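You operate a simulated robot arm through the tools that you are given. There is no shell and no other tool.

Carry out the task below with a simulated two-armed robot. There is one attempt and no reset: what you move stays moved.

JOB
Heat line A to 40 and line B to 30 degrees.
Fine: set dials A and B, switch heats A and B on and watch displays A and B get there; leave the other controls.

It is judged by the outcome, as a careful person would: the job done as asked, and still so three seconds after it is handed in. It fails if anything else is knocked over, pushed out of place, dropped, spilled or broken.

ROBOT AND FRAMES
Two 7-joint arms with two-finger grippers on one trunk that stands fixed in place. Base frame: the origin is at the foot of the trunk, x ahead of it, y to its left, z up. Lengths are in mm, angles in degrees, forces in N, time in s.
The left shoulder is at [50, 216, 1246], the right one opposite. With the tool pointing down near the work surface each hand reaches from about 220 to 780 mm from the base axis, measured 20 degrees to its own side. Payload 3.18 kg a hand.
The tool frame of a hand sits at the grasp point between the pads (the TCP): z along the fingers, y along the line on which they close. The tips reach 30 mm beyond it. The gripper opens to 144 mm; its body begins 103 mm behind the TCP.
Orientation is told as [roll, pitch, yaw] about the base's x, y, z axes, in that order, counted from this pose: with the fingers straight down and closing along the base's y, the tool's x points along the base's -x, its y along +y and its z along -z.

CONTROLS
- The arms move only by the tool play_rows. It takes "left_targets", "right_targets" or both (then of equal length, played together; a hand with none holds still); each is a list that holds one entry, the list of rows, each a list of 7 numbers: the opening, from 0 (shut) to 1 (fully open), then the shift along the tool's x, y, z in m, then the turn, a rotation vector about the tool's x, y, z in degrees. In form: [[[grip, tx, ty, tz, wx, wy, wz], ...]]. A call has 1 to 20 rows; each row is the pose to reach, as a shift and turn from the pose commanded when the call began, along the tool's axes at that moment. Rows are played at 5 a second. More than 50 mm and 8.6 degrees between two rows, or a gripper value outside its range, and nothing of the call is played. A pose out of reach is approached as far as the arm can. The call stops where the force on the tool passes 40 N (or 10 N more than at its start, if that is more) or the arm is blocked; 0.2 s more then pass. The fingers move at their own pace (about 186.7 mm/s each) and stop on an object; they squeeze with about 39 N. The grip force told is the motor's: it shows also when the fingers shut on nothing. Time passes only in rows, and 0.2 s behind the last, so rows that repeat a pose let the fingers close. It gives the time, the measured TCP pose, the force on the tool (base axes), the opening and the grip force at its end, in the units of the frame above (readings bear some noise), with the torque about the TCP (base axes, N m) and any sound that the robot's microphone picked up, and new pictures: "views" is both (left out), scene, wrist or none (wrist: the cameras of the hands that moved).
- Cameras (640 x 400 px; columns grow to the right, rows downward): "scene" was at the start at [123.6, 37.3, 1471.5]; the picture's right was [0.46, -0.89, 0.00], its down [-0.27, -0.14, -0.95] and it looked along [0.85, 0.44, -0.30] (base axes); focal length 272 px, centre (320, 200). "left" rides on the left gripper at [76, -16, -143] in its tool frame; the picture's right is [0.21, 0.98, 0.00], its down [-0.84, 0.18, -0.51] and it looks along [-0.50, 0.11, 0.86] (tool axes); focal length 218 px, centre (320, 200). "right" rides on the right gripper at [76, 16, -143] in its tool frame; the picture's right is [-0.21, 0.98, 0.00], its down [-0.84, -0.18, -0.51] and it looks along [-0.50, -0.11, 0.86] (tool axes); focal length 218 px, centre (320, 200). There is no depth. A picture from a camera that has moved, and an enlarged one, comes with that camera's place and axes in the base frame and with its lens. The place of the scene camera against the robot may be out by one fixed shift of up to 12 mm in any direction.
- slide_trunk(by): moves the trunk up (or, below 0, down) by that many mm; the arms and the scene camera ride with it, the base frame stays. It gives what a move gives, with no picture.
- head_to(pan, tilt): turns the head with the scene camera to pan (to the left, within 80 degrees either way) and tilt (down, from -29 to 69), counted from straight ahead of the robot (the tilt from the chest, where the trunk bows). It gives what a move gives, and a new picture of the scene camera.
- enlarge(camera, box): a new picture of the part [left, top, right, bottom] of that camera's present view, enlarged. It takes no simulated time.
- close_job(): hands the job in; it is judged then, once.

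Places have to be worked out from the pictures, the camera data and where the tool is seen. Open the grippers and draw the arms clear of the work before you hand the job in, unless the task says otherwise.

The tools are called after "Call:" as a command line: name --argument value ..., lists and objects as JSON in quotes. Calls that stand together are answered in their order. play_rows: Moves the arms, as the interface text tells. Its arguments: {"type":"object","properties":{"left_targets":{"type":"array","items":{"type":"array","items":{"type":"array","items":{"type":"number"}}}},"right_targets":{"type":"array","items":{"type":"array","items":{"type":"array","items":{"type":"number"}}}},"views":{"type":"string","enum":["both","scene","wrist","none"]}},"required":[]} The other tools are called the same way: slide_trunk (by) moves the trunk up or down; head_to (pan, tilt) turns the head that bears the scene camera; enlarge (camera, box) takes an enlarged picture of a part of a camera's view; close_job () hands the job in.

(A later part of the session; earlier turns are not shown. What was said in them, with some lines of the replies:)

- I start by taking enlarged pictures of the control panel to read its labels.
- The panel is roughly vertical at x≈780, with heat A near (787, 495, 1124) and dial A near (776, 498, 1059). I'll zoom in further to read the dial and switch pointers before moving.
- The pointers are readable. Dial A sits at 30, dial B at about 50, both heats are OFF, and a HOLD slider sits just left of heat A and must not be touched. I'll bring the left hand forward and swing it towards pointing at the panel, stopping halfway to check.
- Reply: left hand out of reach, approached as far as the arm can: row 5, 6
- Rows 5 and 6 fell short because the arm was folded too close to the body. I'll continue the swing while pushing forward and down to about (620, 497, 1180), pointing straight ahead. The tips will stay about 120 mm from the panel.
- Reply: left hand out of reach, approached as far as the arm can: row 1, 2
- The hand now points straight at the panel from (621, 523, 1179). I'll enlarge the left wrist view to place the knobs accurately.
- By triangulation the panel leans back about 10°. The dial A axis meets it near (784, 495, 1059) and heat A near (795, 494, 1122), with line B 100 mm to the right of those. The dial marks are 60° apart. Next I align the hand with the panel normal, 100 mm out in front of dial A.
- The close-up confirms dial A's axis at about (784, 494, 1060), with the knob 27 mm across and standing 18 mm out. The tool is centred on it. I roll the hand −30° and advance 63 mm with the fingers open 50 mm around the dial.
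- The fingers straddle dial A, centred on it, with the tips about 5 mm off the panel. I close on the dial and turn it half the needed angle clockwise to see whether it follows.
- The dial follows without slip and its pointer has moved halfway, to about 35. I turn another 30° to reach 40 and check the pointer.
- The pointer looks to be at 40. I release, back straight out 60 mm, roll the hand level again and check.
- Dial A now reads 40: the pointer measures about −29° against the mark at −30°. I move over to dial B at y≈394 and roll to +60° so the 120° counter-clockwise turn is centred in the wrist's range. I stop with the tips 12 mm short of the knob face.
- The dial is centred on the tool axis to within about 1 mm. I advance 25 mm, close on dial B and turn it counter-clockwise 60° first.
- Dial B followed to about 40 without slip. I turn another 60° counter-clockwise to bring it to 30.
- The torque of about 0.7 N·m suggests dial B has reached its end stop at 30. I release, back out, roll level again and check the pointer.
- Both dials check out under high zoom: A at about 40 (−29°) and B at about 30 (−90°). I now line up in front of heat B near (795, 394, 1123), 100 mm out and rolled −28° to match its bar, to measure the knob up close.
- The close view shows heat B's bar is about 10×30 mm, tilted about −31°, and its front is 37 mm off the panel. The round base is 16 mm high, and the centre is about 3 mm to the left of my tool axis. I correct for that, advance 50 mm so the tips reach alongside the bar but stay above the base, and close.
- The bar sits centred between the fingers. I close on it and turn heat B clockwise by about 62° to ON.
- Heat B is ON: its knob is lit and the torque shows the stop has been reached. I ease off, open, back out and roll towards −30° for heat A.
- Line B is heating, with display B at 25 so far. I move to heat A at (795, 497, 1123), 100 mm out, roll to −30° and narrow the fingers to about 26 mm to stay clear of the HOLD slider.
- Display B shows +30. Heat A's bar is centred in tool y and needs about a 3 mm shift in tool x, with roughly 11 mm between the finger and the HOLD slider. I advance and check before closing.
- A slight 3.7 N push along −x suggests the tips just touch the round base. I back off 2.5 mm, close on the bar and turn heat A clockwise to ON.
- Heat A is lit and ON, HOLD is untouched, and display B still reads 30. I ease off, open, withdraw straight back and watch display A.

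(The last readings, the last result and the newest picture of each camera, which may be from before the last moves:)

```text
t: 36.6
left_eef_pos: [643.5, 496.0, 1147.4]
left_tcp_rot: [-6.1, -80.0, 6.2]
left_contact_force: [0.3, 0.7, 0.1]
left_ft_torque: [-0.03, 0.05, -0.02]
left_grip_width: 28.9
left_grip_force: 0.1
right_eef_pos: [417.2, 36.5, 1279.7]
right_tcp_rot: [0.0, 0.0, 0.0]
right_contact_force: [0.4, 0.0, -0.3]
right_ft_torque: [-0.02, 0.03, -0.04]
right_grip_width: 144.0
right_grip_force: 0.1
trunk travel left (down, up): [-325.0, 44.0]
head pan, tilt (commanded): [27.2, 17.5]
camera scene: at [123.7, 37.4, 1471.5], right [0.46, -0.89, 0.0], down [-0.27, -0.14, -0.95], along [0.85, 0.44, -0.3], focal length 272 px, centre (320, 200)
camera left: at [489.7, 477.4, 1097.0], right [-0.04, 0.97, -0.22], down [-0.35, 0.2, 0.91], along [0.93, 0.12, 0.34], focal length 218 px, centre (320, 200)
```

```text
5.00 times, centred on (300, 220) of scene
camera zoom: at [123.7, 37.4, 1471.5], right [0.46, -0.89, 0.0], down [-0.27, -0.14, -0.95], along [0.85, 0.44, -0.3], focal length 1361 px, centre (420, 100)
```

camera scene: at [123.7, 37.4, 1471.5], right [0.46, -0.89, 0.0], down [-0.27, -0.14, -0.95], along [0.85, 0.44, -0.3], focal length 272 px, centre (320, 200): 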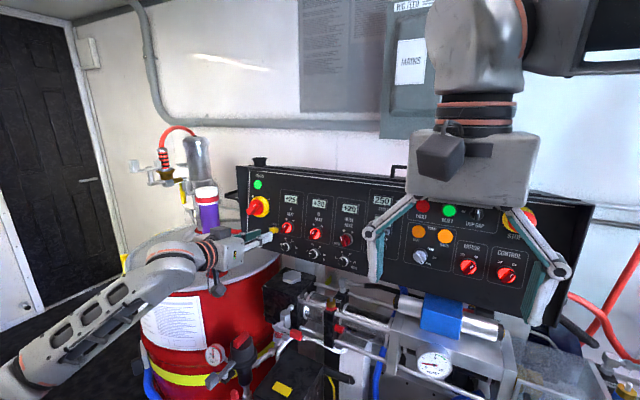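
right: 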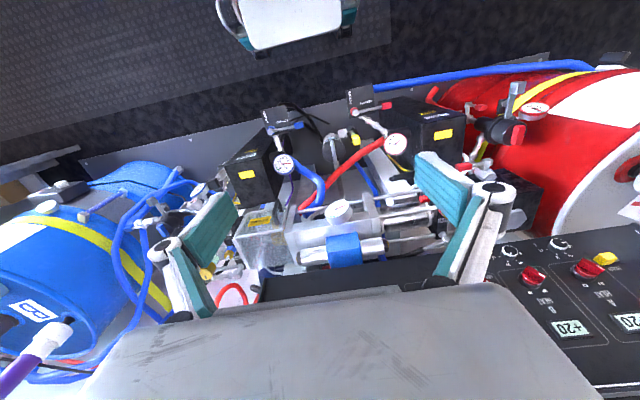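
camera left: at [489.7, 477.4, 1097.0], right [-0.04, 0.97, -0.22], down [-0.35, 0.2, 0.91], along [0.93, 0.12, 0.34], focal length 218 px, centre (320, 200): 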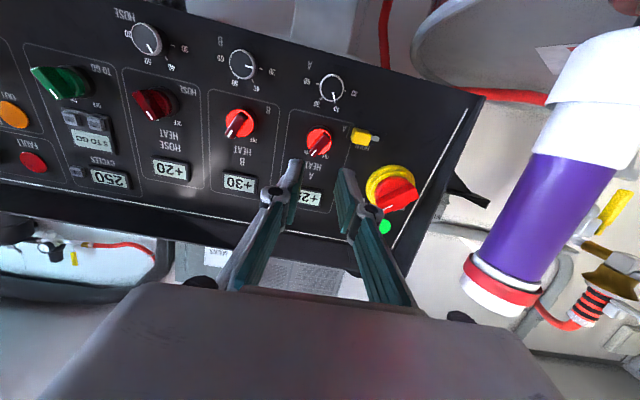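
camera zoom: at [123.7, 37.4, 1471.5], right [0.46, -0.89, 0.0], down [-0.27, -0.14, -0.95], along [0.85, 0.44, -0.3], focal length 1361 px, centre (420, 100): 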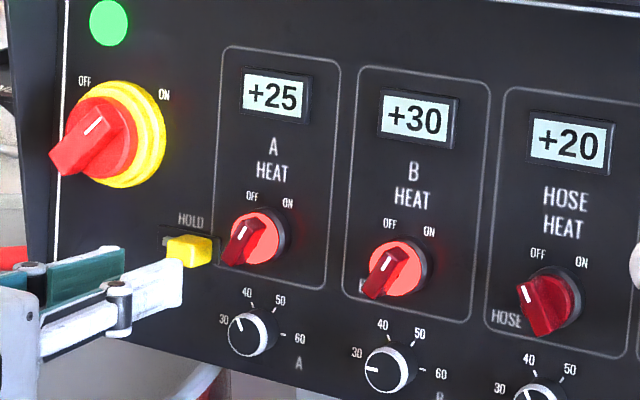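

Display A is at 25 and rising, with B steady at 30. I hold position for about 4 s to let A heat up.

Call:
play_rows --left_targets '[[[0.2, 0, 0, 0, 0, 0, 0], [0.2, 0, 0, 0, 0, 0, 0], [0.2, 0, 0, 0, 0, 0, 0], [0.2, 0, 0, 0, 0, 0, 0], [0.2, 0, 0, 0, 0, 0, 0], [0.2, 0, 0, 0, 0, 0, 0], [0.2, 0, 0, 0, 0, 0, 0], [0.2, 0, 0, 0, 0, 0, 0], [0.2, 0, 0, 0, 0, 0, 0], [0.2, 0, 0, 0, 0, 0, 0], [0.2, 0, 0, 0, 0, 0, 0], [0.2, 0, 0, 0, 0, 0, 0], [0.2, 0, 0, 0, 0, 0, 0], [0.2, 0, 0, 0, 0, 0, 0], [0.2, 0, 0, 0, 0, 0, 0], [0.2, 0, 0, 0, 0, 0, 0], [0.2, 0, 0, 0, 0, 0, 0], [0.2, 0, 0, 0, 0, 0, 0], [0.2, 0, 0, 0, 0, 0, 0], [0.2, 0, 0, 0, 0, 0, 0]]]' --views "none"

Call:
enlarge --camera "scene" --box '[250, 180, 350, 260]'

```text
t: 40.8
left_eef_pos: [643.7, 494.9, 1146.7]
left_tcp_rot: [-5.8, -80.1, 5.8]
left_contact_force: [-0.2, -1.2, 0.3]
left_ft_torque: [0.0, 0.01, 0.03]
left_grip_width: 28.8
left_grip_force: 0.1
right_eef_pos: [417.0, 36.8, 1279.6]
right_tcp_rot: [0.0, 0.0, 0.0]
right_contact_force: [-0.5, 0.4, 0.6]
right_ft_torque: [0.01, 0.01, 0.0]
right_grip_width: 143.9
right_grip_force: 0.0
trunk travel left (down, up): [-325.0, 44.0]
head pan, tilt (commanded): [27.2, 17.5]
```

```text
5.00 times, centred on (300, 220) of scene
camera zoom: at [123.5, 37.3, 1471.5], right [0.46, -0.89, 0.0], down [-0.27, -0.14, -0.95], along [0.85, 0.44, -0.3], focal length 1361 px, centre (420, 100)
```

zoom: 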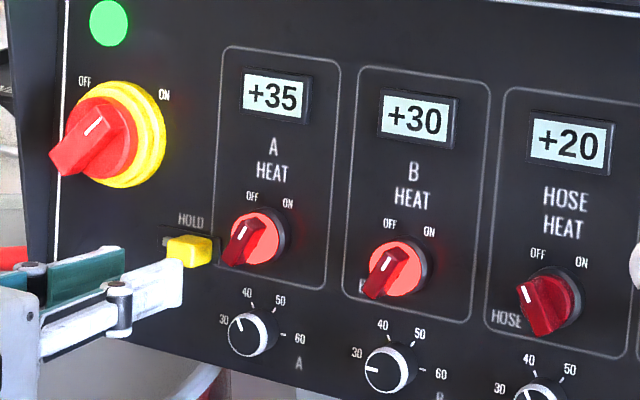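

A is at 35 and still rising, and B holds at 30. I wait another 4 s.

Call:
play_rows --left_targets '[[[0.2, 0, 0, 0, 0, 0, 0], [0.2, 0, 0, 0, 0, 0, 0], [0.2, 0, 0, 0, 0, 0, 0], [0.2, 0, 0, 0, 0, 0, 0], [0.2, 0, 0, 0, 0, 0, 0], [0.2, 0, 0, 0, 0, 0, 0], [0.2, 0, 0, 0, 0, 0, 0], [0.2, 0, 0, 0, 0, 0, 0], [0.2, 0, 0, 0, 0, 0, 0], [0.2, 0, 0, 0, 0, 0, 0], [0.2, 0, 0, 0, 0, 0, 0], [0.2, 0, 0, 0, 0, 0, 0], [0.2, 0, 0, 0, 0, 0, 0], [0.2, 0, 0, 0, 0, 0, 0], [0.2, 0, 0, 0, 0, 0, 0], [0.2, 0, 0, 0, 0, 0, 0], [0.2, 0, 0, 0, 0, 0, 0], [0.2, 0, 0, 0, 0, 0, 0], [0.2, 0, 0, 0, 0, 0, 0], [0.2, 0, 0, 0, 0, 0, 0]]]' --views "none"

Call:
enlarge --camera "scene" --box '[250, 180, 350, 260]'

```text
t: 45.0
left_eef_pos: [643.2, 496.2, 1147.1]
left_tcp_rot: [-5.7, -80.0, 5.8]
left_contact_force: [-0.4, 0.6, -0.1]
left_ft_torque: [-0.02, 0.0, 0.01]
left_grip_width: 28.8
left_grip_force: 0.1
right_eef_pos: [417.5, 36.3, 1280.2]
right_tcp_rot: [0.0, 0.0, 0.0]
right_contact_force: [0.1, 0.9, -0.6]
right_ft_torque: [0.06, 0.0, 0.02]
right_grip_width: 144.0
right_grip_force: 0.0
trunk travel left (down, up): [-325.0, 44.0]
head pan, tilt (commanded): [27.2, 17.5]
```

```text
5.00 times, centred on (300, 220) of scene
camera zoom: at [123.5, 37.3, 1471.5], right [0.46, -0.89, 0.0], down [-0.27, -0.14, -0.95], along [0.85, 0.44, -0.3], focal length 1361 px, centre (420, 100)
```

zoom: 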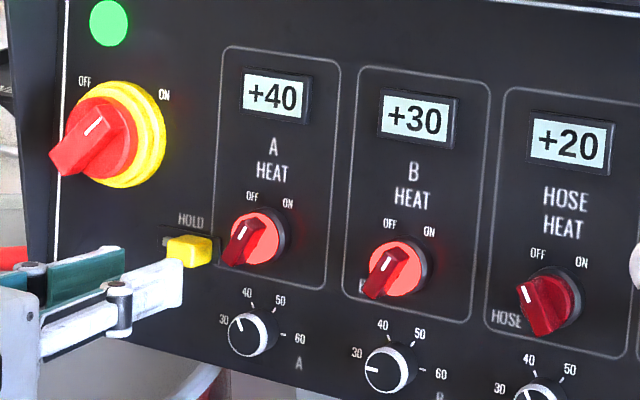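

Displays A and B read +40 and +30. I draw the left arm further back from the panel, open the gripper and check that the readings stay steady.

Call:
play_rows --left_targets '[[[0.2, 0, 0, -0.02, 0, 0, 0], [0.3, 0, 0, -0.04, 0, 0, 0], [0.5, 0, 0, -0.06, 0, 0, 0], [0.7, 0, 0, -0.08, 0, 0, 0], [1.0, 0, 0, -0.09, 0, 0, 0], [1.0, 0, 0, -0.09, 0, 0, 0], [1.0, 0, 0, -0.09, 0, 0, 0], [1.0, 0, 0, -0.09, 0, 0, 0], [1.0, 0, 0, -0.09, 0, 0, 0], [1.0, 0, 0, -0.09, 0, 0, 0], [1.0, 0, 0, -0.09, 0, 0, 0], [1.0, 0, 0, -0.09, 0, 0, 0], [1.0, 0, 0, -0.09, 0, 0, 0], [1.0, 0, 0, -0.09, 0, 0, 0], [1.0, 0, 0, -0.09, 0, 0, 0], [1.0, 0, 0, -0.09, 0, 0, 0]]]' --views "both"

Call:
enlarge --camera "scene" --box '[230, 160, 400, 280]'

```text
t: 48.4
left_eef_pos: [556.2, 496.4, 1163.4]
left_tcp_rot: [-5.7, -80.0, 5.8]
left_contact_force: [1.0, 0.5, -0.9]
left_ft_torque: [0.0, -0.02, 0.0]
left_grip_width: 144.1
left_grip_force: 0.0
right_eef_pos: [416.9, 37.2, 1279.2]
right_tcp_rot: [0.1, 0.0, 0.0]
right_contact_force: [-0.8, 0.2, -0.1]
right_ft_torque: [-0.02, 0.0, -0.01]
right_grip_width: 144.0
right_grip_force: 0.1
trunk travel left (down, up): [-325.0, 44.0]
head pan, tilt (commanded): [27.2, 17.5]
camera scene: at [123.5, 37.3, 1471.5], right [0.46, -0.89, 0.0], down [-0.27, -0.14, -0.95], along [0.85, 0.44, -0.3], focal length 272 px, centre (320, 200)
camera left: at [401.7, 477.2, 1113.1], right [-0.04, 0.97, -0.22], down [-0.35, 0.19, 0.91], along [0.93, 0.11, 0.34], focal length 218 px, centre (320, 200)
```

scene: 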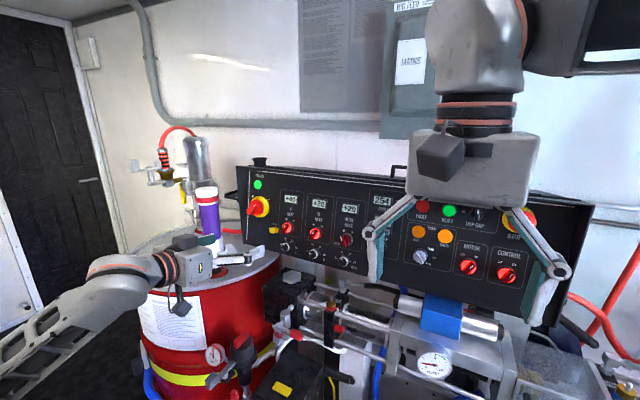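
left: 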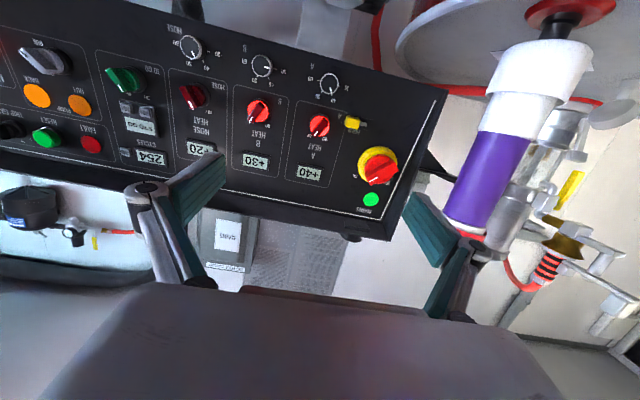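

```text
3.33 times, centred on (315, 220) of scene
camera zoom: at [123.5, 37.3, 1471.5], right [0.46, -0.89, 0.0], down [-0.27, -0.14, -0.95], along [0.85, 0.44, -0.3], focal length 907 px, centre (337, 133)
```

zoom: 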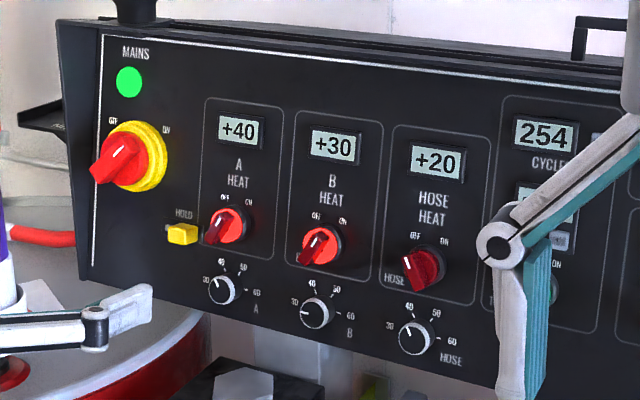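

A and B are steady at +40 and +30, and HOLD, MAINS, HOSE and the rest look unchanged. I wait about 3 s more to confirm stability before handing in.

Call:
play_rows --left_targets '[[[1.0, 0, 0, 0, 0, 0, 0], [1.0, 0, 0, 0, 0, 0, 0], [1.0, 0, 0, 0, 0, 0, 0], [1.0, 0, 0, 0, 0, 0, 0], [1.0, 0, 0, 0, 0, 0, 0], [1.0, 0, 0, 0, 0, 0, 0], [1.0, 0, 0, 0, 0, 0, 0], [1.0, 0, 0, 0, 0, 0, 0], [1.0, 0, 0, 0, 0, 0, 0], [1.0, 0, 0, 0, 0, 0, 0], [1.0, 0, 0, 0, 0, 0, 0], [1.0, 0, 0, 0, 0, 0, 0], [1.0, 0, 0, 0, 0, 0, 0], [1.0, 0, 0, 0, 0, 0, 0], [1.0, 0, 0, 0, 0, 0, 0]]]' --views "none"

Call:
enlarge --camera "scene" --box '[230, 160, 400, 280]'

Call:
enlarge --camera "scene" --box '[380, 180, 600, 320]'

```text
t: 51.6
left_eef_pos: [555.8, 495.6, 1163.2]
left_tcp_rot: [-5.8, -80.0, 5.8]
left_contact_force: [-0.3, 0.0, -1.0]
left_ft_torque: [0.01, 0.0, 0.02]
left_grip_width: 144.1
left_grip_force: 0.2
right_eef_pos: [418.4, 37.3, 1278.9]
right_tcp_rot: [0.0, 0.0, 0.0]
right_contact_force: [1.0, 0.2, -0.5]
right_ft_torque: [0.0, 0.0, -0.01]
right_grip_width: 144.0
right_grip_force: 0.2
trunk travel left (down, up): [-325.0, 44.0]
head pan, tilt (commanded): [27.2, 17.5]
```

```text
3.33 times, centred on (315, 220) of scene
camera zoom: at [123.5, 37.3, 1471.5], right [0.46, -0.89, 0.0], down [-0.27, -0.14, -0.95], along [0.85, 0.44, -0.3], focal length 907 px, centre (337, 133)
```

zoom: 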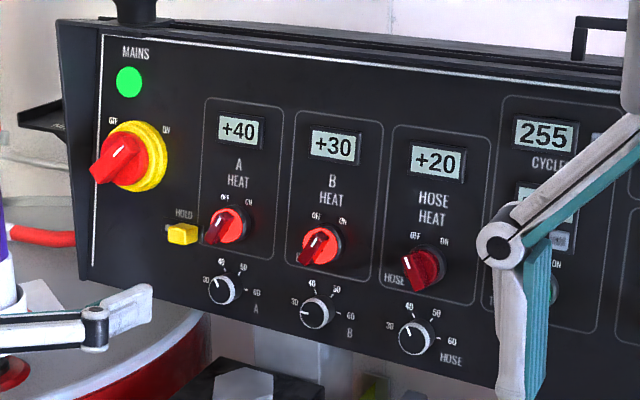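

```text
2.86 times, centred on (490, 250) of scene
camera zoom: at [123.5, 37.3, 1471.5], right [0.46, -0.89, 0.0], down [-0.27, -0.14, -0.95], along [0.85, 0.44, -0.3], focal length 778 px, centre (-166, 57)
```

zoom: 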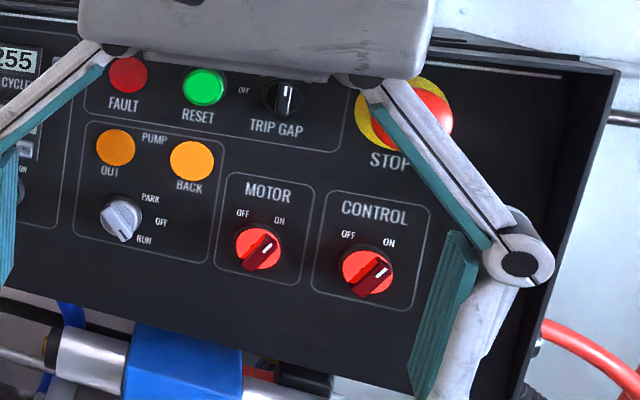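

Displays A and B hold at +40 and +30 with both heats lit. All other controls are as they were, the grippers are open and the arms are clear, so I hand the job in.

Call:
close_job

```text
The job is handed in.
```

Line A is heated to 40 degrees and line B to 30. Both displays had reached those values and were steady when I handed the job in.

- **Dials:** A went from 30 to 40, and B from about 50 down to 30. I set both before switching any heat on.
- **Heats:** A and B are both on, with their knobs lit.
- **Steadiness:** Display B had held at +30 for about 20 seconds and display A at +40 for about 6 seconds.
- **Other controls:** HOLD, MAINS, HOSE and the pump, motor and control switches look unchanged, and I saw nothing knocked over or moved. The cycle counter kept counting by itself throughout.

Both grippers are open and the arms are clear of the panel.
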